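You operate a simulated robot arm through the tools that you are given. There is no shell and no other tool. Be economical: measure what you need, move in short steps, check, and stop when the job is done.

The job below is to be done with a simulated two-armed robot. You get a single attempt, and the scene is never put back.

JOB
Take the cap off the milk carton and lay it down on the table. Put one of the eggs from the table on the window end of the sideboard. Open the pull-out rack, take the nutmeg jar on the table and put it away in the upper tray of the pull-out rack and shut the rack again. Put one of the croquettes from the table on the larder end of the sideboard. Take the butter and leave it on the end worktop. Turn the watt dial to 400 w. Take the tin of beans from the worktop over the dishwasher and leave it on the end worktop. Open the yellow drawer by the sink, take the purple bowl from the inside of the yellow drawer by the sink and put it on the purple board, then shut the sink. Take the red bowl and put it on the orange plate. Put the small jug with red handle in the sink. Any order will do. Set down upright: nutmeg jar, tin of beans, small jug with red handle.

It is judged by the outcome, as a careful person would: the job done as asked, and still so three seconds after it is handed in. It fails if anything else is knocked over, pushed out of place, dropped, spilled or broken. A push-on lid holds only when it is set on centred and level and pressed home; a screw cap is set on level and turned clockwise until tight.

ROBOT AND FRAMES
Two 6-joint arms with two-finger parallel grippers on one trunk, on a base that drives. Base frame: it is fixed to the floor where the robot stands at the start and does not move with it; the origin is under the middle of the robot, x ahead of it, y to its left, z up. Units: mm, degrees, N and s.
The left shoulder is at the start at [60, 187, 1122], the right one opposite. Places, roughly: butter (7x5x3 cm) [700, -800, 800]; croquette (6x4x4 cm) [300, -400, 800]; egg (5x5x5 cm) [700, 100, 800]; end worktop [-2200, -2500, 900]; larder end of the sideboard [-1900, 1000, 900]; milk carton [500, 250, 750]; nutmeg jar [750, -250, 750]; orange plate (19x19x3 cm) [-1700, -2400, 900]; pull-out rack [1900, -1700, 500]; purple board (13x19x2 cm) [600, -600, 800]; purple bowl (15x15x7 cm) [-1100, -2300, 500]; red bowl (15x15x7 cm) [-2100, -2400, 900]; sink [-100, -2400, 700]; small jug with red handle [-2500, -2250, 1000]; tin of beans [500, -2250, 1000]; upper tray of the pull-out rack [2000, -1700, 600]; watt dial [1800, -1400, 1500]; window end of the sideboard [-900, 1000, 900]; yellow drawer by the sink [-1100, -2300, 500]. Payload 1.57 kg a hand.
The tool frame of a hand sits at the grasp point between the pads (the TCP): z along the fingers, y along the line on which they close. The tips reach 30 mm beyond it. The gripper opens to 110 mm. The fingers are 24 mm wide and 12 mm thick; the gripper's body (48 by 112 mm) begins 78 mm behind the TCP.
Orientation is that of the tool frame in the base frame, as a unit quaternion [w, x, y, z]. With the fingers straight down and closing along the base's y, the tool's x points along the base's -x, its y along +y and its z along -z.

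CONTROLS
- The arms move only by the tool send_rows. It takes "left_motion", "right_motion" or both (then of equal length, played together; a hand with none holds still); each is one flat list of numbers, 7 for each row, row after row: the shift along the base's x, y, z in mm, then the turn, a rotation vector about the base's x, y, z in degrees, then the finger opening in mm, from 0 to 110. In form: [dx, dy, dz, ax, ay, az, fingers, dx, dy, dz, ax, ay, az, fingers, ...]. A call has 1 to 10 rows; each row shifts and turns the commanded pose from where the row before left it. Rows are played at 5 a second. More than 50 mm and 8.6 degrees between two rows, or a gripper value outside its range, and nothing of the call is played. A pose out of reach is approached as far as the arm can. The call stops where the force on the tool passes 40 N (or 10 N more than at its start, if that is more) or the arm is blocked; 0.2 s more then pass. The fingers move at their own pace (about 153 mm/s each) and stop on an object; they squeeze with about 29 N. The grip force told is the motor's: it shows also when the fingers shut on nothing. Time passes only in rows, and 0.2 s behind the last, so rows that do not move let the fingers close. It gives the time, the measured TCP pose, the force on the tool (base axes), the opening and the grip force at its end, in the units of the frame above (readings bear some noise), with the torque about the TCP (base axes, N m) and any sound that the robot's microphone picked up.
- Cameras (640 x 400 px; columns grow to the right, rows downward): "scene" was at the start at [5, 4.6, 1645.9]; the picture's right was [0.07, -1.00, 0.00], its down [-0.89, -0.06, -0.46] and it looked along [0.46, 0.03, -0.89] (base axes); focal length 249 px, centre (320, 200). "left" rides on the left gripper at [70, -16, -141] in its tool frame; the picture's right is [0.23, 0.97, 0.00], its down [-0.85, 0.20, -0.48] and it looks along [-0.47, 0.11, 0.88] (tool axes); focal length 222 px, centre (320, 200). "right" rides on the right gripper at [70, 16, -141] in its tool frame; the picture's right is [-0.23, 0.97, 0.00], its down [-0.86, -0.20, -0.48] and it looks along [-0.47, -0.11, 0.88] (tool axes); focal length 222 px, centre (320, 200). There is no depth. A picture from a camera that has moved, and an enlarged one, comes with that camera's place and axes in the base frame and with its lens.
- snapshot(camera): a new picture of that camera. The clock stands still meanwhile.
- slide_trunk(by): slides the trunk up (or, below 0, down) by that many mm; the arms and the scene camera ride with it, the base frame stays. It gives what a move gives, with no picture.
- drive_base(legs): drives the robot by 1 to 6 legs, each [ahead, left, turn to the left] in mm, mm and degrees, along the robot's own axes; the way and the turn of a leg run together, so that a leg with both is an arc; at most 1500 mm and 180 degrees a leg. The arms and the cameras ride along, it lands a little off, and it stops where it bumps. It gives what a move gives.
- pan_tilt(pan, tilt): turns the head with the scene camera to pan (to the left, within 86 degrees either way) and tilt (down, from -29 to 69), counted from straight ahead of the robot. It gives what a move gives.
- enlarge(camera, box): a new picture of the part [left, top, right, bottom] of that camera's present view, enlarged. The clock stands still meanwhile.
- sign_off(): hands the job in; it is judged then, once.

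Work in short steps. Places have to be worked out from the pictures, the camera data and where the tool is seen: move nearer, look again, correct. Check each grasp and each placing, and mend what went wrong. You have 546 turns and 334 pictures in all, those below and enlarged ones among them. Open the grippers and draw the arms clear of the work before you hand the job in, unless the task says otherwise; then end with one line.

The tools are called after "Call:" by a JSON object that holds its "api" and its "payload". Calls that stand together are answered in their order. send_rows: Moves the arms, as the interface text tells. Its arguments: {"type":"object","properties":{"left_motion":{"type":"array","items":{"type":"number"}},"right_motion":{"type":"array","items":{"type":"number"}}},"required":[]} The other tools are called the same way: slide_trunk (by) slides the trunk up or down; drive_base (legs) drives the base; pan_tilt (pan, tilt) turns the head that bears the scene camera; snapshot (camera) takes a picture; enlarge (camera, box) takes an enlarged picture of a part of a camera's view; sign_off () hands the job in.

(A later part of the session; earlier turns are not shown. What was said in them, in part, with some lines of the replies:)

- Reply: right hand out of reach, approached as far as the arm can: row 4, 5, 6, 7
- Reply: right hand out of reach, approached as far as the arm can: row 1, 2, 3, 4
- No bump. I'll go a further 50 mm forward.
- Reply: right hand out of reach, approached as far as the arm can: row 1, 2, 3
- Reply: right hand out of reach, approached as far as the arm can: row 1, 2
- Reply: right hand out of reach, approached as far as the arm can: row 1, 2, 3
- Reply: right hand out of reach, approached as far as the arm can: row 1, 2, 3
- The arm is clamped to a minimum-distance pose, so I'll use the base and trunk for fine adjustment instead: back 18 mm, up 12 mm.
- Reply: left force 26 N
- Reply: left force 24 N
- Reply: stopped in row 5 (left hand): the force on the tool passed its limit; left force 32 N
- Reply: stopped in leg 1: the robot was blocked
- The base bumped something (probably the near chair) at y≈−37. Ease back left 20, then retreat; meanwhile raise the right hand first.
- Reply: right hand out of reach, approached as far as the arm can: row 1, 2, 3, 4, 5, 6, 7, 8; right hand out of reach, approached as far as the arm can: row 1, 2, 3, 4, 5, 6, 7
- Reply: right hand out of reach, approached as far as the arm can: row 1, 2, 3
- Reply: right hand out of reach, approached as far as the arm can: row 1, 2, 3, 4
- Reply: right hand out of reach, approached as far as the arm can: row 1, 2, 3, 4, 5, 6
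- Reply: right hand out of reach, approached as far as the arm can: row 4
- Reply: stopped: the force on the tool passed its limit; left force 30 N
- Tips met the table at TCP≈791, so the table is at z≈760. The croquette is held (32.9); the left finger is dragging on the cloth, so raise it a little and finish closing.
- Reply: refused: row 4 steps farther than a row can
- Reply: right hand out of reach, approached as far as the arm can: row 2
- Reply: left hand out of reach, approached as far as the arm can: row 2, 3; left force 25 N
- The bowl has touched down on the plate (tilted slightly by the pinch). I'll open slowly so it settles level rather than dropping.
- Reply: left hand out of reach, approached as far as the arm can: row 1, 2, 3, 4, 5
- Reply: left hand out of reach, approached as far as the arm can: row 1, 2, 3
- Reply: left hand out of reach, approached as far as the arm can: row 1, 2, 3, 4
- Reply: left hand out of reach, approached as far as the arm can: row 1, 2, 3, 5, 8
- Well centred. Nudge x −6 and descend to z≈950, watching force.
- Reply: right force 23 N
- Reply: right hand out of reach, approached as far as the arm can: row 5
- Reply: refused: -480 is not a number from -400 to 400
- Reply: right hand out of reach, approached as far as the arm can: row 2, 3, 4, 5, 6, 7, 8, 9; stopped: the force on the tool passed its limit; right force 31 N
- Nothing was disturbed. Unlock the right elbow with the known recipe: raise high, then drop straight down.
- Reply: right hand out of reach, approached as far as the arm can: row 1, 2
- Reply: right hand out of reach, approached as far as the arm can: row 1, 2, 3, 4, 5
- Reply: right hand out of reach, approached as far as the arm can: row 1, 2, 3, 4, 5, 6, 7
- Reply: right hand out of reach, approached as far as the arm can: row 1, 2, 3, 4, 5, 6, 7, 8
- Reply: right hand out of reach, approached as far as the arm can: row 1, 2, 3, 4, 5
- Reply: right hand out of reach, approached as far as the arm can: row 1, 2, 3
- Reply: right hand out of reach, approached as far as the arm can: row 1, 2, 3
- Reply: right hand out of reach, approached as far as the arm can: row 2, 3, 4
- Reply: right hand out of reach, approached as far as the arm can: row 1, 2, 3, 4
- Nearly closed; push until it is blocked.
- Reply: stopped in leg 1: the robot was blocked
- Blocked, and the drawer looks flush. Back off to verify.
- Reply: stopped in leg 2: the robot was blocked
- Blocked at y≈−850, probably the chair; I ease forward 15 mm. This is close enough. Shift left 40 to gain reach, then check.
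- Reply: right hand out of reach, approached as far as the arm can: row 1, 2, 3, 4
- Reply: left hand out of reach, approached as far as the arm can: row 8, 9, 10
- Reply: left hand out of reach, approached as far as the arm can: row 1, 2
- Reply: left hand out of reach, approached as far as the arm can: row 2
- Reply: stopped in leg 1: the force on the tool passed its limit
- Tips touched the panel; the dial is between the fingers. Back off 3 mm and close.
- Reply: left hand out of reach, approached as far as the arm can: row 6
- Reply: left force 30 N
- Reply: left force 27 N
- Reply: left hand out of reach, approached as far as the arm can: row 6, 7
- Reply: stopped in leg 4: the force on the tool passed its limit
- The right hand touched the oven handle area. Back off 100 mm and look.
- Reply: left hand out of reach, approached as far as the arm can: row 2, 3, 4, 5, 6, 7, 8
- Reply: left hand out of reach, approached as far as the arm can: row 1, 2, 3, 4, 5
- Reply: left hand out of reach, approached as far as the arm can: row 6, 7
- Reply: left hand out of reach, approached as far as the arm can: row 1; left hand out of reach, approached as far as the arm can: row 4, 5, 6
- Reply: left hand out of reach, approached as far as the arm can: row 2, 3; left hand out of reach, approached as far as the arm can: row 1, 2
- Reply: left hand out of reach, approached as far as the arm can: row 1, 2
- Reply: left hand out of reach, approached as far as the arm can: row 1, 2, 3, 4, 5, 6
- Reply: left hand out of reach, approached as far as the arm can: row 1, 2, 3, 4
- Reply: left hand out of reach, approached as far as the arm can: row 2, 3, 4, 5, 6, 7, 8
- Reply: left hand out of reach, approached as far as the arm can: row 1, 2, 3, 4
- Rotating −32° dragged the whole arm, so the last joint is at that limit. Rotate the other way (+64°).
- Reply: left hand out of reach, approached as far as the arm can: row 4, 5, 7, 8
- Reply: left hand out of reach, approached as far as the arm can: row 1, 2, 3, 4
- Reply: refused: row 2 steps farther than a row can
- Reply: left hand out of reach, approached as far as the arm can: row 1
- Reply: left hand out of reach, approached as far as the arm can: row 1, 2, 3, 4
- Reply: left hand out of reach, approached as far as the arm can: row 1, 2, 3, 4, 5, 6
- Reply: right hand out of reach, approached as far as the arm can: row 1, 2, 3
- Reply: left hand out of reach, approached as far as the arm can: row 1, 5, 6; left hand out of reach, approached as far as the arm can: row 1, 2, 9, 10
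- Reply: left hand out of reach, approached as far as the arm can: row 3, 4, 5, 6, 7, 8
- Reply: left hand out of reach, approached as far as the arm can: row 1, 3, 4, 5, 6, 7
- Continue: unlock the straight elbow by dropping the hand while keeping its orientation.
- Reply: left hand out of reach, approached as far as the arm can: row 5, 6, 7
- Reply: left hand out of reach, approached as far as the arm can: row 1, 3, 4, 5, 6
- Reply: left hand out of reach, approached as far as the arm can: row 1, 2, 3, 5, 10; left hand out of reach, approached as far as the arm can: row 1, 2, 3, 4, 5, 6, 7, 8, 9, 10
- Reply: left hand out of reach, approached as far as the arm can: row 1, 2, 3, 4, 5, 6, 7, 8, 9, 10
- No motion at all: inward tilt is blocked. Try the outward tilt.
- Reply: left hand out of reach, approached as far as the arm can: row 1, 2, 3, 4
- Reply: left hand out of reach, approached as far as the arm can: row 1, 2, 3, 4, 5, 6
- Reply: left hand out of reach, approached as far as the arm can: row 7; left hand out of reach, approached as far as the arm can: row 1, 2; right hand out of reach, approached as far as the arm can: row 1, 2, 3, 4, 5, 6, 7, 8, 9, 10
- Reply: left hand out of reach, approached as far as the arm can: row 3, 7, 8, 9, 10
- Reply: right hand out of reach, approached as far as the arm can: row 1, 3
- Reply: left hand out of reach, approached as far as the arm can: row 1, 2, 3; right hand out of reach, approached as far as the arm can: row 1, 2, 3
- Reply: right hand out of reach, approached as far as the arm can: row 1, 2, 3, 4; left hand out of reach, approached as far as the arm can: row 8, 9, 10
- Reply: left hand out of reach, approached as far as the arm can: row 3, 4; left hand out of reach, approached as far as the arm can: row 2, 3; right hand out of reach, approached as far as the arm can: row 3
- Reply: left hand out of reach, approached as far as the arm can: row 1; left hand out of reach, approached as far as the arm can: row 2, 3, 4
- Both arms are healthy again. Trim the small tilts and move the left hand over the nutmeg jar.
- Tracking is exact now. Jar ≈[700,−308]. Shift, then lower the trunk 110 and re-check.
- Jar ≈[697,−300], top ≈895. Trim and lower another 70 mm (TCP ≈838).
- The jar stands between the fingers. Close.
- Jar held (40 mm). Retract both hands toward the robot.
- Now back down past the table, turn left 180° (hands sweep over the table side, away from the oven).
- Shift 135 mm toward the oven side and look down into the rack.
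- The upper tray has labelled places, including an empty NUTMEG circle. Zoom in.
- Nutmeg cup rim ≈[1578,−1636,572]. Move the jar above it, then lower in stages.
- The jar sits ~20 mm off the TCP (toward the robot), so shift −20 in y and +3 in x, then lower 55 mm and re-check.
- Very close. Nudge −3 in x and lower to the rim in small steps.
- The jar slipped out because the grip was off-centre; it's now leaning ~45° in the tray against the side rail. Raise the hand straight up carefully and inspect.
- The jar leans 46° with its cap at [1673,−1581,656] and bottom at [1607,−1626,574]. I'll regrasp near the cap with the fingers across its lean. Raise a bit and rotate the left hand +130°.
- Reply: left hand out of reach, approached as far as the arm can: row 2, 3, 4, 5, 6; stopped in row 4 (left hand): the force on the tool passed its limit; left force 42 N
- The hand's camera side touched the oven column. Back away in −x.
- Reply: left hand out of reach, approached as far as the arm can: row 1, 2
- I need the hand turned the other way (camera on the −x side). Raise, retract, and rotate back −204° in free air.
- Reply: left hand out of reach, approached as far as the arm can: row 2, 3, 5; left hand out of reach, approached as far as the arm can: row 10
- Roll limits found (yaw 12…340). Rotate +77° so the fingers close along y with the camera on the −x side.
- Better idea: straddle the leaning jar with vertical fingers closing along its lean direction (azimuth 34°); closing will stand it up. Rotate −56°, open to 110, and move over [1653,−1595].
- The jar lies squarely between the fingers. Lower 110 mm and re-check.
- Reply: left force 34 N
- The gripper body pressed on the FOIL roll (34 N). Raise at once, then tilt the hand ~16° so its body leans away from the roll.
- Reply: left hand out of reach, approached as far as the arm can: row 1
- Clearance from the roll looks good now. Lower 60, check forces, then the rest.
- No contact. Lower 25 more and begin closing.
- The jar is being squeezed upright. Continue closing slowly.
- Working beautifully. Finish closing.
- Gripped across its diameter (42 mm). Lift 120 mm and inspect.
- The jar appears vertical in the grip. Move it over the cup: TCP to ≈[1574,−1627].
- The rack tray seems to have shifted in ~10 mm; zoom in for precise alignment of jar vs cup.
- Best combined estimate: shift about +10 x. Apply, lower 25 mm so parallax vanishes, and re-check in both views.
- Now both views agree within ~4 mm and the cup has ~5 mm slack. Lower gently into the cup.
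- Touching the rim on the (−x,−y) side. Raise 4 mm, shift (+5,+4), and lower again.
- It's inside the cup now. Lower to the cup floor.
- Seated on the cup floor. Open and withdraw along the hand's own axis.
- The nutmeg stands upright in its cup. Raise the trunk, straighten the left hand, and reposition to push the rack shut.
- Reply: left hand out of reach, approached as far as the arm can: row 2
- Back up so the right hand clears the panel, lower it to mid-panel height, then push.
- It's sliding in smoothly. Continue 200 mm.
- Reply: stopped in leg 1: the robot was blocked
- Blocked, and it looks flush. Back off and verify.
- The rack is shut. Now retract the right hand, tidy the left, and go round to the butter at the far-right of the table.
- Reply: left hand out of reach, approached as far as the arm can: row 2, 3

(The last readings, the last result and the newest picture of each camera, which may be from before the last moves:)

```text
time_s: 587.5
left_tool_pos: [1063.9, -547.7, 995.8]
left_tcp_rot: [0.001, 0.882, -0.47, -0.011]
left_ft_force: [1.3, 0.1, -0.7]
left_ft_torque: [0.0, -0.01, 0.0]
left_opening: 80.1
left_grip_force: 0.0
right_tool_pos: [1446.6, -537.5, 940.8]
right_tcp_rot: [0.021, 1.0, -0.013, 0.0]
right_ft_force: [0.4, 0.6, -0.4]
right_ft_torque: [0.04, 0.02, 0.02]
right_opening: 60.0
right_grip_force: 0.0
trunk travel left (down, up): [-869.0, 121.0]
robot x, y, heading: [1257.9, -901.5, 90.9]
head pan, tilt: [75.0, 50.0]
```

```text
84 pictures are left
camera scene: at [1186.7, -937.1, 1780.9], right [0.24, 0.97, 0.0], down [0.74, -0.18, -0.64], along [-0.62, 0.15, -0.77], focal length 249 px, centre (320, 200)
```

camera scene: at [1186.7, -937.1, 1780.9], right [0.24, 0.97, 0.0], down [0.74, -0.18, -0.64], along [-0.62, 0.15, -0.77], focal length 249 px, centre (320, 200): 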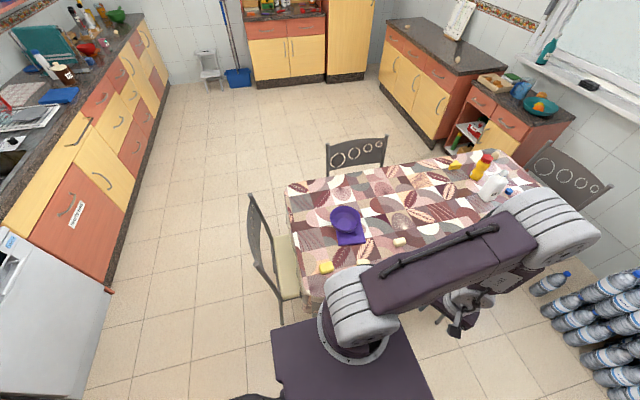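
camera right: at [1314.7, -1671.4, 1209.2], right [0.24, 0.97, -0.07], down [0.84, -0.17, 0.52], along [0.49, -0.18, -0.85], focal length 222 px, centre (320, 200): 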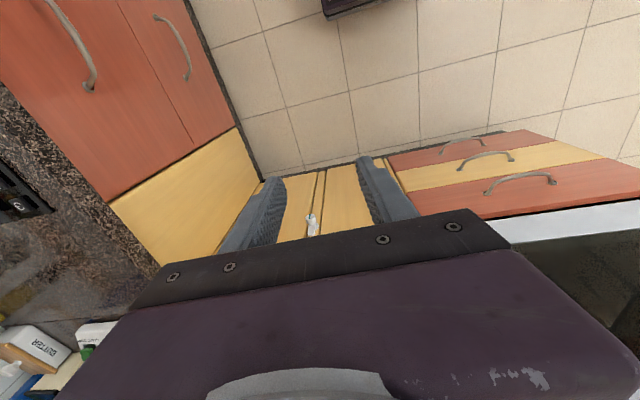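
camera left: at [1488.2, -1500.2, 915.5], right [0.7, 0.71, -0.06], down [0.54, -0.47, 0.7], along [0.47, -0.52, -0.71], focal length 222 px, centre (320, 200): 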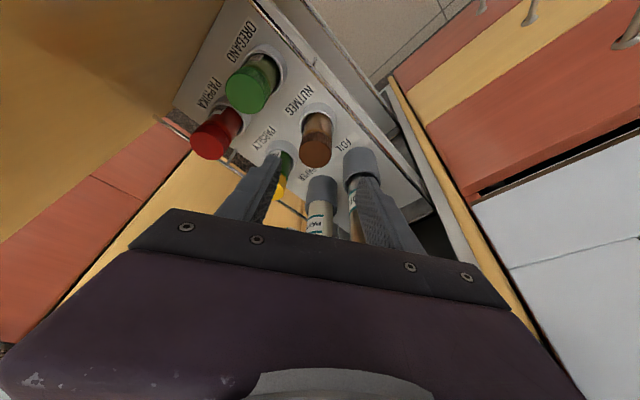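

Butter ≈[738,−800]. Swing the left hand around over it, yawing along.

Call:
{"api": "send_rows", "payload": {"left_motion": [-34, -3, 0, 0, 0, 8, 80, -34, -3, 0, 0, 0, 8, 80, -33, -3, 0, 0, 0, 8, 80, -33, -3, 0, 0, 0, 8, 80, -33, -27, 0, 0, 0, 8, 80, -33, -27, 0, 0, 0, 8, 80, -33, -26, 0, 0, 0, 8, 80, -23, -30, 0, 0, 0, 8, 80, -23, -30, 0, 0, 0, 8, 80, -23, -30, 0, 0, 0, 8, 80]}}

Call:
{"api": "snapshot", "payload": {"camera": "left"}}

```text
time_s: 589.7
left_tool_pos: [767.2, -736.8, 991.4]
left_tcp_rot: [0.011, 0.978, 0.209, -0.014]
left_ft_force: [-0.2, -0.4, 0.4]
left_ft_torque: [-0.01, 0.0, 0.01]
left_opening: 79.7
left_grip_force: 0.1
left hand out of reach, approached as far as the arm can: row 10
right_tool_pos: [1444.7, -539.0, 941.8]
right_tcp_rot: [0.02, 1.0, -0.013, 0.0]
right_ft_force: [-0.9, -0.8, -0.1]
right_ft_torque: [0.01, 0.02, 0.0]
right_opening: 60.0
right_grip_force: 0.2
trunk travel left (down, up): [-869.0, 121.0]
robot x, y, heading: [1256.6, -898.5, 91.0]
head pan, tilt: [75.0, 50.0]
```

```text
83 pictures are left
camera left: at [826.1, -688.6, 1130.1], right [0.61, -0.8, 0.01], down [-0.69, -0.52, 0.51], along [-0.4, -0.31, -0.86], focal length 222 px, centre (320, 200)
```

left: 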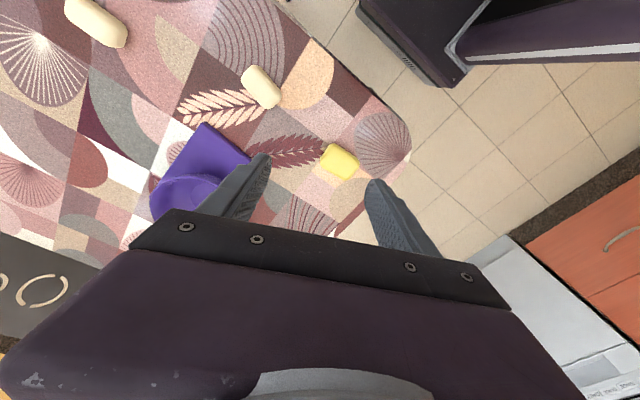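

Butter at [743,−797]. Open to 110 (grip along its 7 cm length), move above, and lower.

Call:
{"api": "send_rows", "payload": {"left_motion": [-8, -20, 0, 0, 0, 0, 110, -8, -20, 0, 0, 0, 0, 110, -8, -20, 0, 0, 0, 0, 110]}}

Call:
{"api": "slide_trunk", "payload": {"by": -130}}

Call:
{"api": "snapshot", "payload": {"camera": "left"}}

```text
time_s: 590.5
left_tool_pos: [751.4, -796.3, 987.0]
left_tcp_rot: [0.012, 0.978, 0.209, -0.012]
left_ft_force: [-0.6, 0.3, 0.2]
left_ft_torque: [0.03, -0.01, 0.02]
left_opening: 109.8
left_grip_force: 0.1
left hand out of reach, approached as far as the arm can: row 2, 3
right_tool_pos: [1446.3, -536.4, 941.9]
right_tcp_rot: [0.021, 1.0, -0.014, 0.0]
right_ft_force: [0.1, 1.4, 0.2]
right_ft_torque: [0.01, -0.03, 0.03]
right_opening: 60.2
right_grip_force: 0.0
trunk travel left (down, up): [-869.0, 121.0]
robot x, y, heading: [1259.9, -893.4, 91.2]
head pan, tilt: [75.0, 50.0]
```

```text
time_s: 592.1
left_tool_pos: [752.6, -794.1, 857.6]
left_tcp_rot: [0.012, 0.978, 0.208, -0.013]
left_ft_force: [-0.6, 0.2, 0.7]
left_ft_torque: [0.0, 0.01, 0.02]
left_opening: 110.1
left_grip_force: 0.1
right_tool_pos: [1447.3, -536.6, 811.3]
right_tcp_rot: [0.021, 1.0, -0.013, 0.0]
right_ft_force: [0.5, -0.3, 0.1]
right_ft_torque: [-0.01, 0.01, -0.01]
right_opening: 60.0
right_grip_force: 0.0
trunk travel left (down, up): [-739.0, 251.0]
robot x, y, heading: [1258.1, -896.4, 91.3]
head pan, tilt: [75.0, 50.0]
```

```text
82 pictures are left
camera left: at [811.3, -747.2, 996.9], right [0.6, -0.8, 0.01], down [-0.69, -0.52, 0.51], along [-0.4, -0.31, -0.86], focal length 222 px, centre (320, 200)
```

left: 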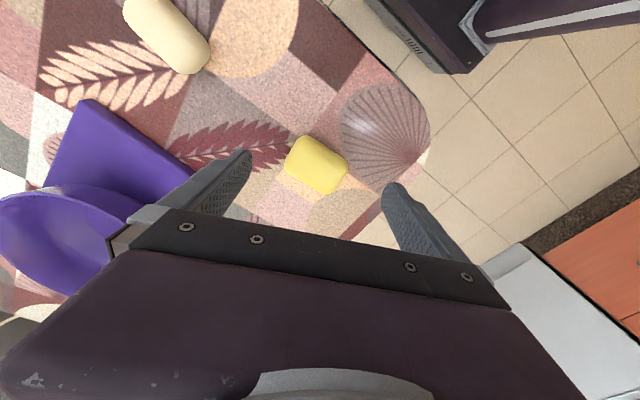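

Call:
{"api": "send_rows", "payload": {"left_motion": [-11, -3, 0, 0, 0, 0, 110]}}

Call:
{"api": "slide_trunk", "payload": {"by": -58}}

Call:
{"api": "snapshot", "payload": {"camera": "left"}}

```text
time_s: 592.5
left_tool_pos: [740.4, -797.6, 855.9]
left_tcp_rot: [0.014, 0.978, 0.208, -0.016]
left_ft_force: [0.1, -0.4, -0.4]
left_ft_torque: [0.02, -0.02, -0.04]
left_opening: 109.9
left_grip_force: 0.0
right_tool_pos: [1445.5, -537.8, 811.6]
right_tcp_rot: [0.021, 1.0, -0.014, 0.001]
right_ft_force: [0.1, -0.3, -0.4]
right_ft_torque: [-0.01, 0.03, -0.02]
right_opening: 59.8
right_grip_force: 0.1
trunk travel left (down, up): [-739.0, 251.0]
robot x, y, heading: [1260.6, -892.9, 91.3]
head pan, tilt: [75.0, 50.0]
```

```text
time_s: 593.5
left_tool_pos: [740.4, -797.7, 799.1]
left_tcp_rot: [0.015, 0.978, 0.208, -0.016]
left_ft_force: [-0.2, -0.3, -0.4]
left_ft_torque: [0.02, -0.01, 0.0]
left_opening: 109.7
left_grip_force: 0.1
right_tool_pos: [1446.7, -537.2, 753.8]
right_tcp_rot: [0.022, 1.0, -0.012, 0.001]
right_ft_force: [0.3, 0.3, 0.3]
right_ft_torque: [0.02, 0.0, 0.01]
right_opening: 60.0
right_grip_force: 0.1
trunk travel left (down, up): [-681.0, 309.0]
robot x, y, heading: [1259.6, -897.1, 91.2]
head pan, tilt: [75.0, 50.0]
```

```text
81 pictures are left
camera left: at [801.1, -749.1, 937.2], right [0.6, -0.8, 0.01], down [-0.69, -0.51, 0.51], along [-0.4, -0.32, -0.86], focal length 222 px, centre (320, 200)
```

left: 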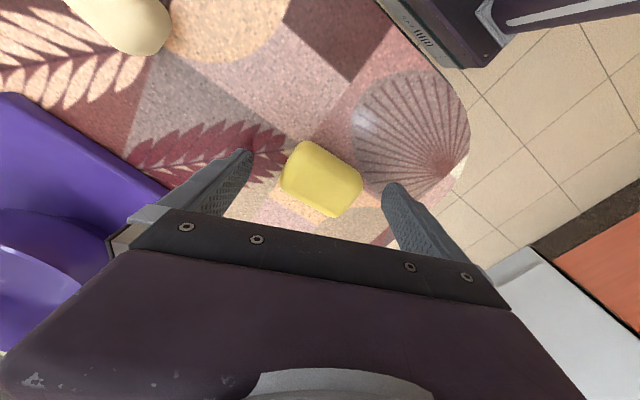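

Centred. Close on the butter and lift.

Call:
{"api": "send_rows", "payload": {"left_motion": [0, 0, 0, 0, 0, 0, 85, 0, 0, 0, 0, 0, 0, 65, 0, 0, 0, 0, 0, 0, 50, 0, 0, 0, 0, 0, 0, 50]}}

Call:
{"api": "slide_trunk", "payload": {"by": 200}}

Call:
{"api": "snapshot", "payload": {"camera": "left"}}

```text
time_s: 594.5
left_tool_pos: [740.6, -797.4, 799.1]
left_tcp_rot: [0.014, 0.978, 0.208, -0.018]
left_ft_force: [0.3, 0.7, 0.7]
left_ft_torque: [0.05, 0.05, 0.0]
left_opening: 72.1
left_grip_force: 28.5
right_tool_pos: [1445.8, -536.1, 753.6]
right_tcp_rot: [0.02, 1.0, -0.013, 0.001]
right_ft_force: [0.1, -0.9, -0.1]
right_ft_torque: [0.01, -0.01, 0.0]
right_opening: 60.1
right_grip_force: 0.1
trunk travel left (down, up): [-681.0, 309.0]
robot x, y, heading: [1256.6, -896.2, 91.4]
head pan, tilt: [75.0, 50.0]
```

```text
time_s: 596.6
left_tool_pos: [740.5, -797.8, 999.1]
left_tcp_rot: [0.014, 0.978, 0.208, -0.016]
left_ft_force: [-0.4, 0.8, -1.2]
left_ft_torque: [0.01, 0.01, 0.02]
left_opening: 72.1
left_grip_force: 28.8
right_tool_pos: [1447.0, -536.8, 952.6]
right_tcp_rot: [0.021, 1.0, -0.013, 0.001]
right_ft_force: [0.3, -0.1, 0.1]
right_ft_torque: [0.0, -0.01, 0.0]
right_opening: 60.0
right_grip_force: 0.0
trunk travel left (down, up): [-881.0, 109.0]
robot x, y, heading: [1257.1, -893.2, 91.3]
head pan, tilt: [75.0, 50.0]
```

```text
80 pictures are left
camera left: at [800.9, -749.0, 1137.1], right [0.6, -0.8, 0.01], down [-0.69, -0.51, 0.51], along [-0.4, -0.32, -0.86], focal length 222 px, centre (320, 200)
```

left: 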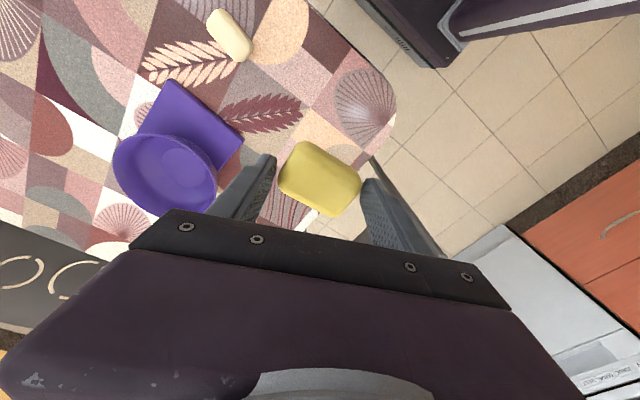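

Butter held. Swing the left arm back to the front.

Call:
{"api": "send_rows", "payload": {"left_motion": [9, 20, 0, 0, 0, -4, 50, 9, 20, 0, 0, 0, -4, 50, 9, 20, 0, 0, 0, -8, 50, 23, 30, 0, 0, 0, -8, 50, 23, 30, 0, 0, 0, -8, 50, 23, 30, 0, 0, 0, -8, 50, 33, 26, 0, 0, 0, -8, 50, 33, 27, 0, 0, 0, -8, 50, 33, 27, 0, 0, 0, -8, 50, 33, 3, 0, 0, 0, -8, 50]}}

Call:
{"api": "send_rows", "payload": {"left_motion": [33, 3, 0, 0, 0, -4, 50, 33, 3, 0, 0, 0, -4, 50, 30, 0, 0, 0, 0, 0, 50]}}

```text
time_s: 598.8
left_tool_pos: [971.7, -563.1, 1002.6]
left_tcp_rot: [0.003, 0.913, -0.407, -0.021]
left_ft_force: [1.5, 0.6, -0.9]
left_ft_torque: [0.01, 0.02, 0.03]
left_opening: 71.7
left_grip_force: 29.4
right_tool_pos: [1447.3, -537.5, 953.2]
right_tcp_rot: [0.022, 1.0, -0.013, 0.0]
right_ft_force: [1.2, -0.1, -0.6]
right_ft_torque: [0.0, 0.03, 0.05]
right_opening: 60.0
right_grip_force: 0.0
trunk travel left (down, up): [-881.0, 109.0]
robot x, y, heading: [1260.6, -895.4, 91.3]
head pan, tilt: [75.0, 50.0]
```

```text
time_s: 599.6
left_tool_pos: [1068.0, -559.0, 998.7]
left_tcp_rot: [0.001, 0.883, -0.469, -0.022]
left_ft_force: [1.1, -0.3, -0.4]
left_ft_torque: [0.01, -0.01, -0.01]
left_opening: 71.7
left_grip_force: 29.6
right_tool_pos: [1446.8, -538.0, 953.7]
right_tcp_rot: [0.021, 1.0, -0.014, -0.001]
right_ft_force: [0.5, 0.0, -0.2]
right_ft_torque: [0.02, 0.0, 0.01]
right_opening: 60.2
right_grip_force: 0.0
trunk travel left (down, up): [-881.0, 109.0]
robot x, y, heading: [1259.3, -894.8, 91.2]
head pan, tilt: [75.0, 50.0]
```

Now to the tin of beans: back off, turn to face the counter, and slide along to x≈560.

Call:
{"api": "drive_base", "payload": {"legs": [[-520, 0, -1.2], [0, 0, 180], [0, -700, 0]]}}

Call:
{"api": "pan_tilt", "payload": {"pan": 0, "tilt": 45}}

Call:
{"api": "snapshot", "payload": {"camera": "scene"}}

```text
time_s: 613.5
left_tool_pos: [742.6, -1758.4, 998.8]
left_tcp_rot: [0.021, 0.479, 0.877, 0.0]
left_ft_force: [0.9, 0.2, 0.3]
left_ft_torque: [0.03, 0.01, -0.01]
left_opening: 61.0
left_grip_force: 29.2
right_tool_pos: [363.8, -1770.1, 953.3]
right_tcp_rot: [0.0, 0.025, 0.999, 0.022]
right_ft_force: [-0.2, 0.1, 0.9]
right_ft_torque: [-0.01, -0.01, 0.01]
right_opening: 60.0
right_grip_force: 0.0
trunk travel left (down, up): [-881.0, 109.0]
robot x, y, heading: [560.0, -1417.3, -90.1]
head pan, tilt: [75.0, 50.0]
```

```text
time_s: 615.0
left_tool_pos: [742.8, -1757.5, 998.6]
left_tcp_rot: [0.02, 0.479, 0.877, 0.001]
left_ft_force: [0.1, 0.9, -0.5]
left_ft_torque: [0.0, 0.0, 0.01]
left_opening: 61.3
left_grip_force: 29.3
right_tool_pos: [362.4, -1770.8, 952.9]
right_tcp_rot: [-0.001, 0.025, 0.999, 0.021]
right_ft_force: [-0.7, -0.1, 0.0]
right_ft_torque: [0.0, 0.0, -0.02]
right_opening: 60.1
right_grip_force: 0.1
trunk travel left (down, up): [-881.0, 109.0]
robot x, y, heading: [559.7, -1415.9, -89.7]
head pan, tilt: [0.0, 45.0]
```

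```text
79 pictures are left
camera scene: at [560.0, -1438.7, 1799.8], right [-1.0, 0.0, 0.0], down [0.0, 0.71, -0.71], along [0.0, -0.71, -0.71], focal length 249 px, centre (320, 200)
```

scene: 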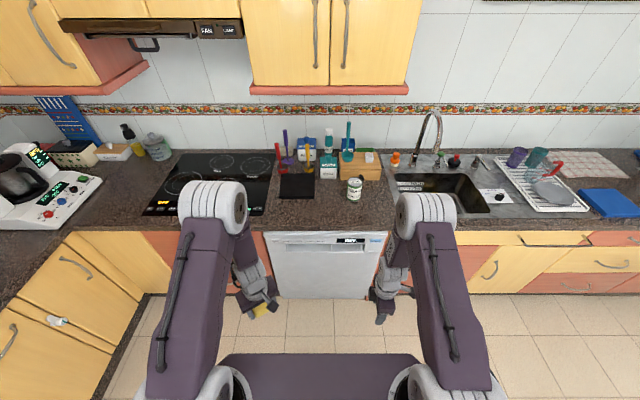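

The butter's grip width changed to 61 mm; check it, and zoom on the tin.

Call:
{"api": "snapshot", "payload": {"camera": "left"}}

Call:
{"api": "enlarge", "payload": {"camera": "scene", "box": [260, 110, 440, 230]}}

```text
78 pictures are left
camera left: at [685.7, -1705.1, 1137.6], right [0.7, 0.72, 0.01], down [0.61, -0.6, 0.51], along [0.38, -0.35, -0.86], focal length 222 px, centre (320, 200)
```

left: 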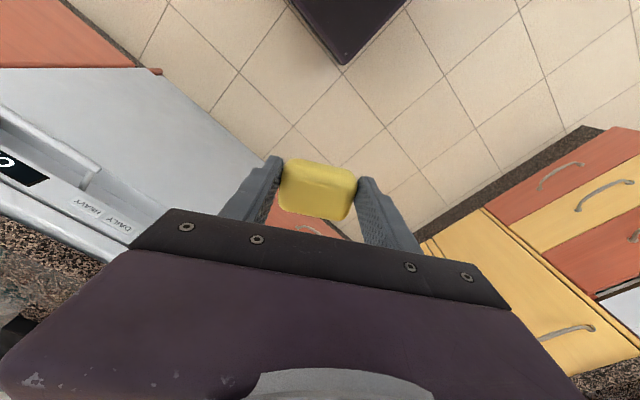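

```text
3.33 times, centred on (350, 170) of scene
camera zoom: at [560.0, -1438.7, 1799.8], right [-1.0, 0.0, 0.0], down [0.0, 0.71, -0.71], along [0.0, -0.71, -0.71], focal length 831 px, centre (220, 300)
```

zoom: 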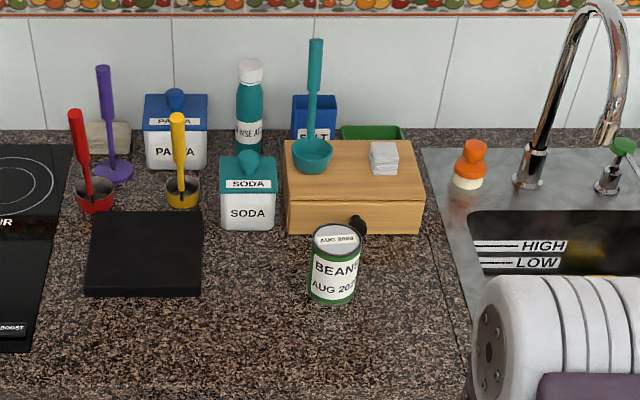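

That is the BEANS tin at ≈[387,−2366], top ≈1001. Butter is secure. Raise a little and drive up to the counter.

Call:
{"api": "slide_trunk", "payload": {"by": 95}}

Call:
{"api": "drive_base", "payload": {"legs": [[440, -10, 0]]}}

Call:
{"api": "send_rows", "payload": {"right_motion": [5, -38, 0, 0, 0, 0, 110, 5, -38, 0, 0, 0, 0, 110, 5, -38, 0, 0, 0, 0, 110, 5, -38, 0, 0, 0, 0, 110]}}

Call:
{"api": "snapshot", "payload": {"camera": "right"}}

```text
time_s: 616.2
left_tool_pos: [743.1, -1757.7, 1094.4]
left_tcp_rot: [0.021, 0.479, 0.877, 0.0]
left_ft_force: [-0.7, 0.0, -1.4]
left_ft_torque: [0.0, 0.01, 0.03]
left_opening: 61.3
left_grip_force: 29.3
right_tool_pos: [362.6, -1772.6, 1047.5]
right_tcp_rot: [0.0, 0.025, 0.999, 0.022]
right_ft_force: [-0.3, 0.2, -0.1]
right_ft_torque: [0.01, 0.0, 0.02]
right_opening: 59.8
right_grip_force: 0.1
trunk travel left (down, up): [-976.0, 14.0]
robot x, y, heading: [558.4, -1416.5, -90.0]
head pan, tilt: [0.0, 45.0]
```

```text
time_s: 618.9
left_tool_pos: [734.3, -2199.8, 1095.4]
left_tcp_rot: [0.022, 0.477, 0.879, -0.001]
left_ft_force: [0.7, -0.1, -0.1]
left_ft_torque: [0.0, 0.02, 0.0]
left_opening: 61.2
left_grip_force: 29.4
right_tool_pos: [353.2, -2212.8, 1047.8]
right_tcp_rot: [-0.001, 0.022, 1.0, 0.021]
right_ft_force: [-0.2, -0.3, -0.6]
right_ft_torque: [-0.03, 0.04, 0.01]
right_opening: 60.3
right_grip_force: 0.0
trunk travel left (down, up): [-976.0, 14.0]
robot x, y, heading: [545.1, -1859.2, -89.7]
head pan, tilt: [0.0, 45.0]
```

```text
time_s: 619.9
left_tool_pos: [733.4, -2203.0, 1093.5]
left_tcp_rot: [0.021, 0.477, 0.878, 0.001]
left_ft_force: [0.2, 0.5, -1.1]
left_ft_torque: [0.02, -0.02, 0.03]
left_opening: 61.1
left_grip_force: 28.5
right_tool_pos: [372.6, -2367.7, 1048.1]
right_tcp_rot: [0.0, 0.024, 0.999, 0.023]
right_ft_force: [-0.3, 0.7, -0.4]
right_ft_torque: [0.01, 0.01, -0.01]
right_opening: 110.0
right_grip_force: 0.1
trunk travel left (down, up): [-976.0, 14.0]
robot x, y, heading: [550.4, -1861.2, -90.0]
head pan, tilt: [0.0, 45.0]
```

```text
76 pictures are left
camera right: at [303.8, -2354.3, 1188.8], right [0.27, 0.96, 0.04], down [0.84, -0.26, 0.47], along [0.46, -0.09, -0.88], focal length 222 px, centre (320, 200)
```

right: 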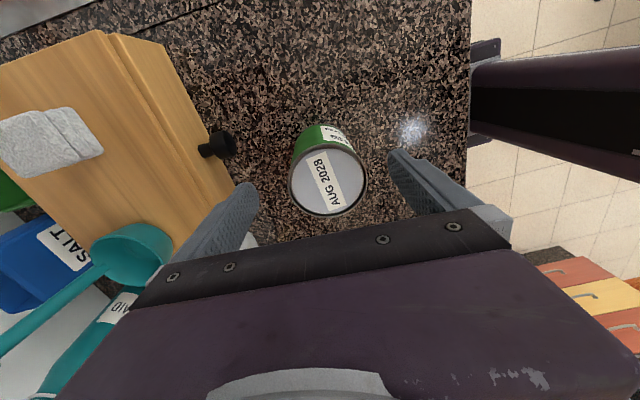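

Tin centre [382,−2360]. Trim and lower to grasp height.

Call:
{"api": "send_rows", "payload": {"right_motion": [9, 7, -20, 0, 0, 0, 110, 0, 0, -35, 0, 0, 0, 110, 0, 0, -36, 0, 0, 0, 110]}}

Call:
{"api": "snapshot", "payload": {"camera": "right"}}

```text
time_s: 620.7
left_tool_pos: [733.6, -2201.5, 1094.8]
left_tcp_rot: [0.022, 0.478, 0.878, 0.002]
left_ft_force: [-0.5, -0.4, -1.2]
left_ft_torque: [0.0, -0.03, 0.0]
left_opening: 61.0
left_grip_force: 29.0
right_tool_pos: [381.1, -2361.2, 956.5]
right_tcp_rot: [0.001, 0.022, 1.0, 0.022]
right_ft_force: [0.3, 0.0, -0.7]
right_ft_torque: [0.01, 0.01, 0.02]
right_opening: 109.9
right_grip_force: 0.0
trunk travel left (down, up): [-976.0, 14.0]
robot x, y, heading: [547.6, -1859.5, -90.0]
head pan, tilt: [0.0, 45.0]
```

```text
75 pictures are left
camera right: at [312.1, -2348.2, 1097.9], right [0.27, 0.96, 0.04], down [0.84, -0.26, 0.47], along [0.46, -0.09, -0.88], focal length 222 px, centre (320, 200)
```

right: 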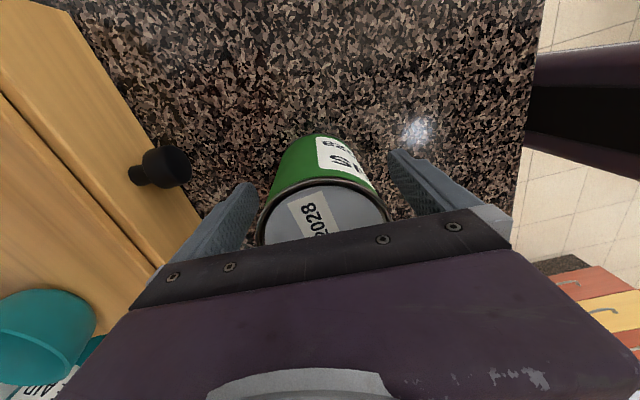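

Shift +7 in x to centre the tin on the pads, then close.

Call:
{"api": "send_rows", "payload": {"right_motion": [7, 0, 0, 0, 0, 0, 110, 0, 0, 0, 0, 0, 0, 90, 0, 0, 0, 0, 0, 0, 70, 0, 0, 0, 0, 0, 0, 55, 0, 0, 0, 0, 0, 0, 55]}}

Call:
{"api": "send_rows", "payload": {"right_motion": [0, 0, 20, 0, 0, 0, 55, 0, 0, 40, 0, 0, 0, 55, 0, 0, 40, 0, 0, 0, 55]}}

Call:
{"api": "snapshot", "payload": {"camera": "right"}}

```text
time_s: 621.9
left_tool_pos: [733.4, -2201.1, 1094.3]
left_tcp_rot: [0.02, 0.478, 0.878, 0.001]
left_ft_force: [-0.2, 0.4, -0.7]
left_ft_torque: [0.05, -0.02, 0.04]
left_opening: 61.0
left_grip_force: 29.3
right_tool_pos: [388.9, -2359.6, 958.3]
right_tcp_rot: [0.0, 0.023, 1.0, 0.021]
right_ft_force: [0.1, -2.3, 1.1]
right_ft_torque: [-0.33, 0.06, -0.02]
right_opening: 70.7
right_grip_force: 29.2
trunk travel left (down, up): [-976.0, 14.0]
robot x, y, heading: [548.5, -1863.1, -90.0]
head pan, tilt: [0.0, 45.0]
```

```text
time_s: 622.7
left_tool_pos: [733.4, -2199.1, 1094.3]
left_tcp_rot: [0.022, 0.477, 0.878, 0.001]
left_ft_force: [-0.3, -0.2, -0.8]
left_ft_torque: [0.03, -0.04, -0.02]
left_opening: 61.0
left_grip_force: 28.8
right_tool_pos: [387.7, -2359.1, 1056.1]
right_tcp_rot: [-0.001, 0.023, 1.0, 0.021]
right_ft_force: [-0.2, 0.5, -4.7]
right_ft_torque: [0.01, 0.04, -0.01]
right_opening: 70.7
right_grip_force: 29.0
trunk travel left (down, up): [-976.0, 14.0]
robot x, y, heading: [548.1, -1858.1, -90.1]
head pan, tilt: [0.0, 45.0]
```

```text
74 pictures are left
camera right: at [319.4, -2345.7, 1197.7], right [0.27, 0.96, 0.04], down [0.84, -0.26, 0.47], along [0.46, -0.09, -0.88], focal length 222 px, centre (320, 200)
```

right: 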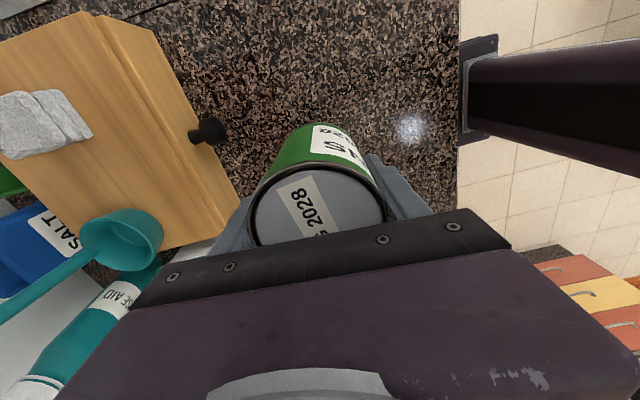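

Tin held. Retract it and drive along the counter to the end worktop.

Call:
{"api": "send_rows", "payload": {"right_motion": [-5, 38, 10, 0, 0, 0, 55, -5, 38, 10, 0, 0, 0, 55, -5, 38, 10, 0, 0, 0, 55, -5, 36, 10, 0, 0, 0, 55]}}

Call:
{"api": "drive_base", "payload": {"legs": [[-220, 0, 0], [0, -1390, 0]]}}

Call:
{"api": "drive_base", "payload": {"legs": [[0, -1390, 0]]}}

Call:
{"api": "snapshot", "payload": {"camera": "scene"}}

```text
time_s: 623.7
left_tool_pos: [733.9, -2200.7, 1094.1]
left_tcp_rot: [0.021, 0.478, 0.878, 0.0]
left_ft_force: [0.4, -0.3, -0.9]
left_ft_torque: [0.03, 0.01, 0.02]
left_opening: 60.9
left_grip_force: 29.6
right_tool_pos: [367.7, -2212.1, 1098.8]
right_tcp_rot: [0.001, 0.023, 1.0, 0.021]
right_ft_force: [0.1, 1.2, -4.4]
right_ft_torque: [-0.05, 0.0, -0.01]
right_opening: 70.3
right_grip_force: 28.7
trunk travel left (down, up): [-976.0, 14.0]
robot x, y, heading: [551.1, -1861.5, -89.9]
head pan, tilt: [0.0, 45.0]
```

```text
time_s: 632.1
left_tool_pos: [-666.5, -1985.6, 1094.2]
left_tcp_rot: [0.021, 0.468, 0.883, 0.001]
left_ft_force: [0.8, -0.4, -0.2]
left_ft_torque: [-0.03, 0.02, 0.0]
left_opening: 61.1
left_grip_force: 29.3
right_tool_pos: [-1031.9, -2005.5, 1098.3]
right_tcp_rot: [0.0, 0.013, 1.0, 0.021]
right_ft_force: [0.1, -0.5, -4.2]
right_ft_torque: [0.0, 0.0, -0.03]
right_opening: 70.4
right_grip_force: 28.7
trunk travel left (down, up): [-976.0, 14.0]
robot x, y, heading: [-863.1, -1650.6, -88.4]
head pan, tilt: [0.0, 45.0]
```

```text
time_s: 639.1
left_tool_pos: [-2095.4, -2008.4, 1094.0]
left_tcp_rot: [0.02, 0.477, 0.879, 0.001]
left_ft_force: [0.1, 0.0, -1.3]
left_ft_torque: [0.01, -0.02, -0.03]
left_opening: 60.8
left_grip_force: 28.9
right_tool_pos: [-2459.3, -2022.4, 1098.7]
right_tcp_rot: [-0.001, 0.021, 1.0, 0.022]
right_ft_force: [1.1, 0.1, -4.6]
right_ft_torque: [-0.02, -0.01, 0.01]
right_opening: 70.6
right_grip_force: 29.3
trunk travel left (down, up): [-976.0, 14.0]
robot x, y, heading: [-2280.9, -1669.1, -89.5]
head pan, tilt: [0.0, 45.0]
```

```text
73 pictures are left
camera scene: at [-2279.5, -1690.2, 1894.8], right [-1.0, 0.0, 0.0], down [0.0, 0.71, -0.71], along [0.0, -0.71, -0.71], focal length 249 px, centre (320, 200)
```

scene: 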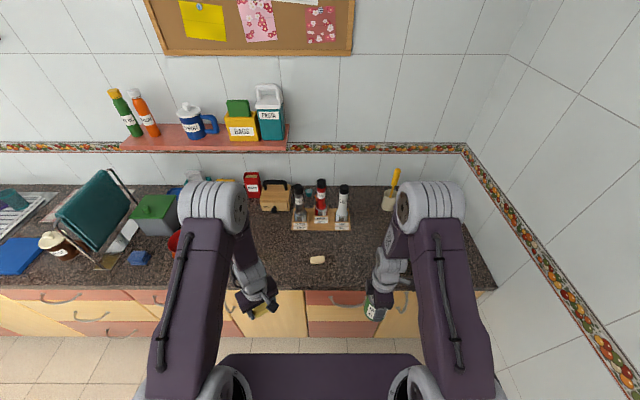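

Position: x≈−2240, then drive up to the counter.

Call:
{"api": "drive_base", "payload": {"legs": [[190, 40, 0]]}}

Call:
{"api": "send_rows", "payload": {"right_motion": [5, -35, 0, 0, 0, 0, 55, 5, -35, 0, 0, 0, 0, 55, 5, -35, 0, 0, 0, 0, 55], "left_motion": [0, -35, 0, 0, 0, 0, 50, 0, -35, 0, 0, 0, 0, 50, 0, -30, 0, 0, 0, 0, 50]}}

Call:
{"api": "snapshot", "payload": {"camera": "right"}}

Call:
{"api": "snapshot", "payload": {"camera": "left"}}

```text
time_s: 640.7
left_tool_pos: [-2055.6, -2186.5, 1094.4]
left_tcp_rot: [0.022, 0.477, 0.879, 0.0]
left_ft_force: [0.0, 0.7, -0.8]
left_ft_torque: [0.02, 0.01, 0.0]
left_opening: 61.2
left_grip_force: 29.4
right_tool_pos: [-2421.6, -2200.7, 1099.4]
right_tcp_rot: [0.0, 0.022, 1.0, 0.02]
right_ft_force: [-0.6, -0.1, -4.1]
right_ft_torque: [-0.05, -0.04, -0.04]
right_opening: 70.4
right_grip_force: 28.7
trunk travel left (down, up): [-976.0, 14.0]
robot x, y, heading: [-2243.3, -1847.5, -89.7]
head pan, tilt: [0.0, 45.0]
```

```text
time_s: 641.5
left_tool_pos: [-2044.2, -2251.8, 1091.6]
left_tcp_rot: [0.024, 0.477, 0.878, 0.001]
left_ft_force: [-0.1, -0.5, -1.5]
left_ft_torque: [0.01, -0.01, 0.02]
left_opening: 61.2
left_grip_force: 29.5
left hand out of reach, approached as far as the arm can: row 1, 2
right_tool_pos: [-2406.2, -2311.1, 1098.3]
right_tcp_rot: [0.0, 0.022, 0.999, 0.023]
right_ft_force: [1.0, -0.4, -5.2]
right_ft_torque: [0.0, -0.01, 0.0]
right_opening: 70.5
right_grip_force: 29.0
trunk travel left (down, up): [-976.0, 14.0]
robot x, y, heading: [-2239.8, -1853.1, -89.8]
head pan, tilt: [0.0, 45.0]
```

```text
72 pictures are left
camera right: at [-2473.9, -2299.2, 1239.3], right [0.27, 0.96, 0.04], down [0.85, -0.26, 0.47], along [0.46, -0.09, -0.88], focal length 222 px, centre (320, 200)
```

right: 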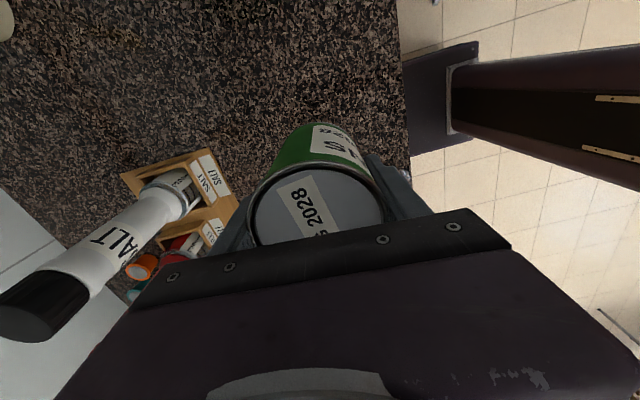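

```text
71 pictures are left
camera left: at [-2102.8, -2198.6, 1230.2], right [0.69, 0.72, 0.02], down [0.61, -0.6, 0.52], along [0.38, -0.35, -0.85], focal length 222 px, centre (320, 200)
```

left: 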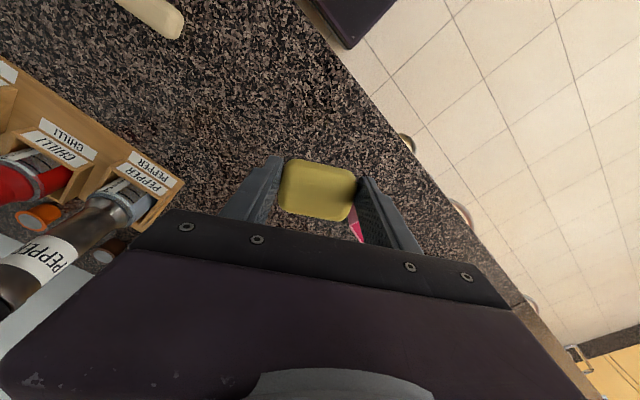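

Both spots are clear. Lower with the trunk 130 mm.

Call:
{"api": "slide_trunk", "payload": {"by": -128}}

Call:
{"api": "send_rows", "payload": {"right_motion": [0, 0, -4, 0, 0, 0, 55, 0, 0, -4, 0, 0, 0, 55, 0, 0, -3, 0, 0, 0, 55, 0, 0, -3, 0, 0, 0, 55], "left_motion": [0, 0, -8, 0, 0, 0, 50, 0, 0, -8, 0, 0, 0, 50, 0, 0, -5, 0, 0, 0, 50, 0, 0, -4, 0, 0, 0, 50]}}

```text
time_s: 643.1
left_tool_pos: [-2045.4, -2248.9, 965.3]
left_tcp_rot: [0.024, 0.476, 0.879, 0.0]
left_ft_force: [-0.5, 0.7, -0.1]
left_ft_torque: [0.04, 0.0, 0.0]
left_opening: 61.1
left_grip_force: 29.1
right_tool_pos: [-2405.9, -2310.2, 970.6]
right_tcp_rot: [0.0, 0.022, 1.0, 0.022]
right_ft_force: [0.2, 0.4, -3.5]
right_ft_torque: [0.01, -0.02, 0.01]
right_opening: 70.6
right_grip_force: 28.9
trunk travel left (down, up): [-848.0, 142.0]
robot x, y, heading: [-2239.3, -1850.4, -89.7]
head pan, tilt: [0.0, 45.0]
```

```text
time_s: 644.1
left_tool_pos: [-2043.9, -2249.1, 940.2]
left_tcp_rot: [0.026, 0.477, 0.878, -0.001]
left_ft_force: [1.1, 0.4, 7.2]
left_ft_torque: [-0.09, 0.17, 0.03]
left_opening: 61.1
left_grip_force: 29.2
right_tool_pos: [-2405.9, -2310.5, 957.8]
right_tcp_rot: [-0.001, 0.021, 1.0, 0.019]
right_ft_force: [-1.9, -1.5, 10.9]
right_ft_torque: [-0.56, 0.16, -0.06]
right_opening: 70.6
right_grip_force: 29.0
trunk travel left (down, up): [-848.0, 142.0]
robot x, y, heading: [-2243.0, -1851.3, -89.8]
head pan, tilt: [0.0, 45.0]
```

Both are touching down. Release both gently and rise.

Call:
{"api": "send_rows", "payload": {"right_motion": [0, 0, 0, 0, 0, 0, 74, 0, 0, 0, 0, 0, 0, 85, 0, 0, 0, 0, 0, 0, 105, 0, 0, 0, 0, 0, 0, 110], "left_motion": [0, 0, 0, 0, 0, 0, 64, 0, 0, 0, 0, 0, 0, 75, 0, 0, 0, 0, 0, 0, 90, 0, 0, 0, 0, 0, 0, 95]}}

Call:
{"api": "slide_trunk", "payload": {"by": 135}}

Call:
{"api": "snapshot", "payload": {"camera": "right"}}

Call:
{"api": "snapshot", "payload": {"camera": "left"}}

```text
time_s: 645.1
left_tool_pos: [-2044.4, -2250.4, 939.9]
left_tcp_rot: [0.025, 0.477, 0.878, 0.0]
left_ft_force: [-0.8, -0.5, 0.1]
left_ft_torque: [0.02, -0.04, -0.05]
left_opening: 94.9
left_grip_force: 0.1
right_tool_pos: [-2405.7, -2309.7, 956.3]
right_tcp_rot: [0.0, 0.021, 1.0, 0.022]
right_ft_force: [-0.2, 0.2, -0.3]
right_ft_torque: [0.01, -0.01, 0.03]
right_opening: 110.1
right_grip_force: 0.0
trunk travel left (down, up): [-848.0, 142.0]
robot x, y, heading: [-2239.7, -1851.4, -89.6]
head pan, tilt: [0.0, 45.0]
```

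```text
time_s: 646.7
left_tool_pos: [-2044.4, -2248.7, 1074.9]
left_tcp_rot: [0.025, 0.477, 0.879, 0.0]
left_ft_force: [0.2, 0.1, 0.9]
left_ft_torque: [0.01, -0.02, -0.01]
left_opening: 94.9
left_grip_force: 0.1
right_tool_pos: [-2406.3, -2310.0, 1091.3]
right_tcp_rot: [0.0, 0.022, 1.0, 0.022]
right_ft_force: [-0.5, 0.5, 0.1]
right_ft_torque: [-0.01, -0.01, 0.0]
right_opening: 109.7
right_grip_force: 0.0
trunk travel left (down, up): [-983.0, 7.0]
robot x, y, heading: [-2238.5, -1849.8, -89.8]
head pan, tilt: [0.0, 45.0]
```

```text
70 pictures are left
camera right: at [-2474.4, -2297.1, 1232.5], right [0.27, 0.96, 0.04], down [0.85, -0.26, 0.47], along [0.46, -0.09, -0.88], focal length 222 px, centre (320, 200)
```

right: 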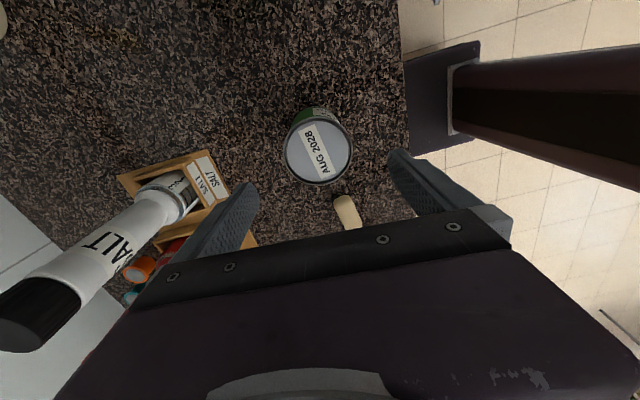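

```text
69 pictures are left
camera left: at [-2102.4, -2196.8, 1212.7], right [0.69, 0.72, 0.01], down [0.61, -0.6, 0.52], along [0.38, -0.35, -0.85], focal length 222 px, centre (320, 200)
```

left: 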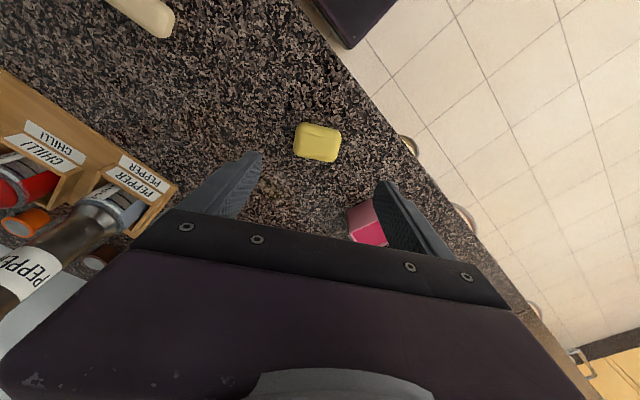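

Tin upright and butter placed on the end worktop. Back away and take verification views.

Call:
{"api": "drive_base", "payload": {"legs": [[-400, 0, 0]]}}

Call:
{"api": "pan_tilt", "payload": {"pan": 15, "tilt": 32}}

Call:
{"api": "snapshot", "payload": {"camera": "scene"}}

Call:
{"api": "enlarge", "payload": {"camera": "scene", "box": [100, 160, 340, 310]}}

```text
time_s: 649.2
left_tool_pos: [-2045.8, -1843.5, 1074.1]
left_tcp_rot: [0.025, 0.478, 0.878, 0.0]
left_ft_force: [-0.3, 0.1, 0.1]
left_ft_torque: [0.03, 0.01, 0.02]
left_opening: 94.7
left_grip_force: 0.1
right_tool_pos: [-2407.7, -1903.8, 1089.7]
right_tcp_rot: [0.0, 0.023, 0.999, 0.022]
right_ft_force: [0.0, -0.7, 0.2]
right_ft_torque: [0.02, -0.01, -0.04]
right_opening: 110.1
right_grip_force: 0.1
trunk travel left (down, up): [-983.0, 7.0]
robot x, y, heading: [-2241.0, -1438.9, -89.9]
head pan, tilt: [0.0, 45.0]
```

```text
time_s: 650.0
left_tool_pos: [-2045.8, -1843.0, 1074.8]
left_tcp_rot: [0.024, 0.478, 0.878, 0.0]
left_ft_force: [0.1, 0.1, -0.2]
left_ft_torque: [-0.01, -0.02, 0.02]
left_opening: 95.2
left_grip_force: 0.1
right_tool_pos: [-2407.0, -1901.5, 1091.6]
right_tcp_rot: [0.0, 0.024, 0.999, 0.022]
right_ft_force: [0.4, -0.5, -0.2]
right_ft_torque: [0.0, -0.02, 0.04]
right_opening: 110.1
right_grip_force: 0.0
trunk travel left (down, up): [-983.0, 7.0]
robot x, y, heading: [-2242.5, -1441.5, -90.1]
head pan, tilt: [15.0, 32.0]
```

```text
68 pictures are left
camera scene: at [-2217.2, -1468.5, 1921.2], right [-0.97, -0.26, 0.0], down [-0.14, 0.51, -0.85], along [0.22, -0.82, -0.53], focal length 249 px, centre (320, 200)
```

scene: 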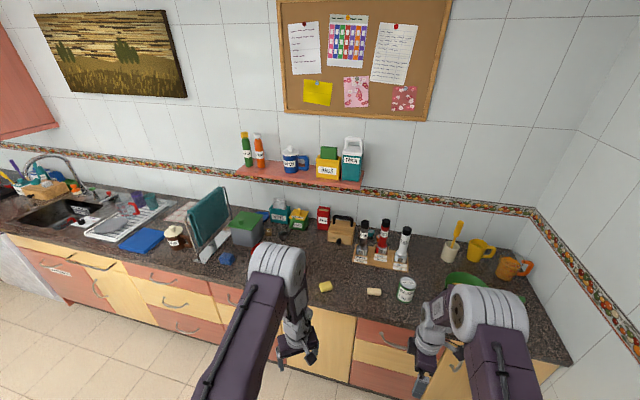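

```text
2.67 times, centred on (220, 235) of scene
camera zoom: at [-2217.2, -1468.5, 1921.2], right [-0.97, -0.26, 0.0], down [-0.14, 0.51, -0.85], along [0.22, -0.82, -0.53], focal length 665 px, centre (587, 107)
```

zoom: 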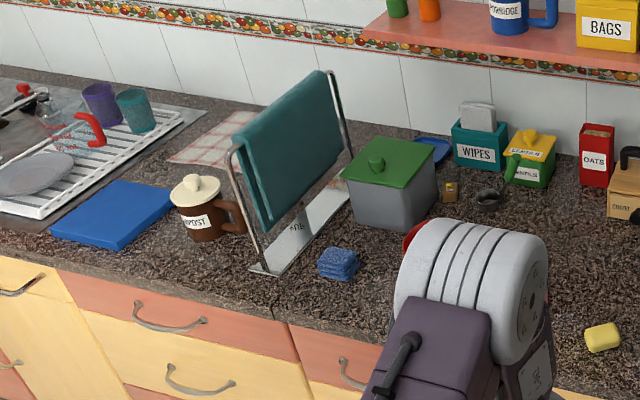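

Check the red bowl on the plate, which is hidden by the elbow.

Call:
{"api": "drive_base", "payload": {"legs": [[-200, 550, 0]]}}

Call:
{"api": "pan_tilt", "payload": {"pan": 0, "tilt": 40}}

Call:
{"api": "enlarge", "payload": {"camera": "scene", "box": [200, 100, 460, 270]}}

```text
time_s: 653.4
left_tool_pos: [-1482.1, -1638.7, 1073.8]
left_tcp_rot: [0.026, 0.472, 0.881, 0.001]
left_ft_force: [-0.1, 0.0, 0.2]
left_ft_torque: [-0.02, 0.0, 0.01]
left_opening: 95.2
left_grip_force: 0.1
right_tool_pos: [-1844.5, -1700.8, 1090.2]
right_tcp_rot: [0.001, 0.017, 1.0, 0.022]
right_ft_force: [0.1, -0.8, 0.7]
right_ft_torque: [0.01, -0.03, 0.02]
right_opening: 110.0
right_grip_force: 0.1
trunk travel left (down, up): [-983.0, 7.0]
robot x, y, heading: [-1682.4, -1240.4, -89.3]
head pan, tilt: [15.0, 32.0]
```

```text
time_s: 654.1
left_tool_pos: [-1481.8, -1637.8, 1074.8]
left_tcp_rot: [0.025, 0.473, 0.881, 0.0]
left_ft_force: [-0.4, -0.3, -0.8]
left_ft_torque: [0.03, 0.03, 0.01]
left_opening: 94.7
left_grip_force: 0.0
right_tool_pos: [-1840.4, -1702.2, 1090.7]
right_tcp_rot: [-0.001, 0.017, 1.0, 0.021]
right_ft_force: [-0.4, -0.6, -0.5]
right_ft_torque: [0.03, 0.01, 0.01]
right_opening: 110.1
right_grip_force: 0.1
trunk travel left (down, up): [-983.0, 7.0]
robot x, y, heading: [-1682.9, -1239.0, -89.5]
head pan, tilt: [0.0, 40.0]
```

```text
2.35 times, centred on (330, 185) of scene
camera zoom: at [-1679.2, -1266.0, 1909.1], right [-1.0, -0.01, 0.0], down [-0.01, 0.64, -0.77], along [0.01, -0.77, -0.64], focal length 587 px, centre (296, 235)
```

zoom: 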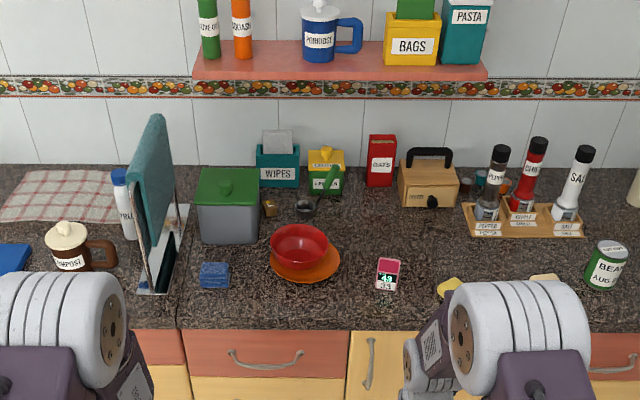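

Call:
{"api": "enlarge", "payload": {"camera": "scene", "box": [295, 170, 355, 215]}}

```text
8.89 times, centred on (325, 192) of scene
camera zoom: at [-1679.2, -1266.0, 1909.1], right [-1.0, -0.01, 0.0], down [-0.01, 0.64, -0.77], along [0.01, -0.77, -0.64], focal length 2216 px, centre (276, 267)
```

zoom: 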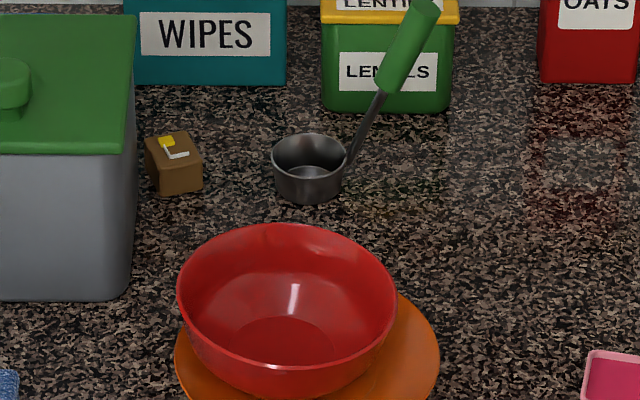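

Everything is in place: the bowl sits level on the plate, and the tin, butter and the other items are set. The grippers are open and the arms are clear, so I'm handing in.

Call:
{"api": "sign_off", "payload": {}}

```text
The job is handed in.
```

All ten tasks are done and the job is handed in; the nutmeg jar slipped and tipped over once in the rack tray, but I picked it up and set it upright in its NUTMEG cup before shutting the rack.
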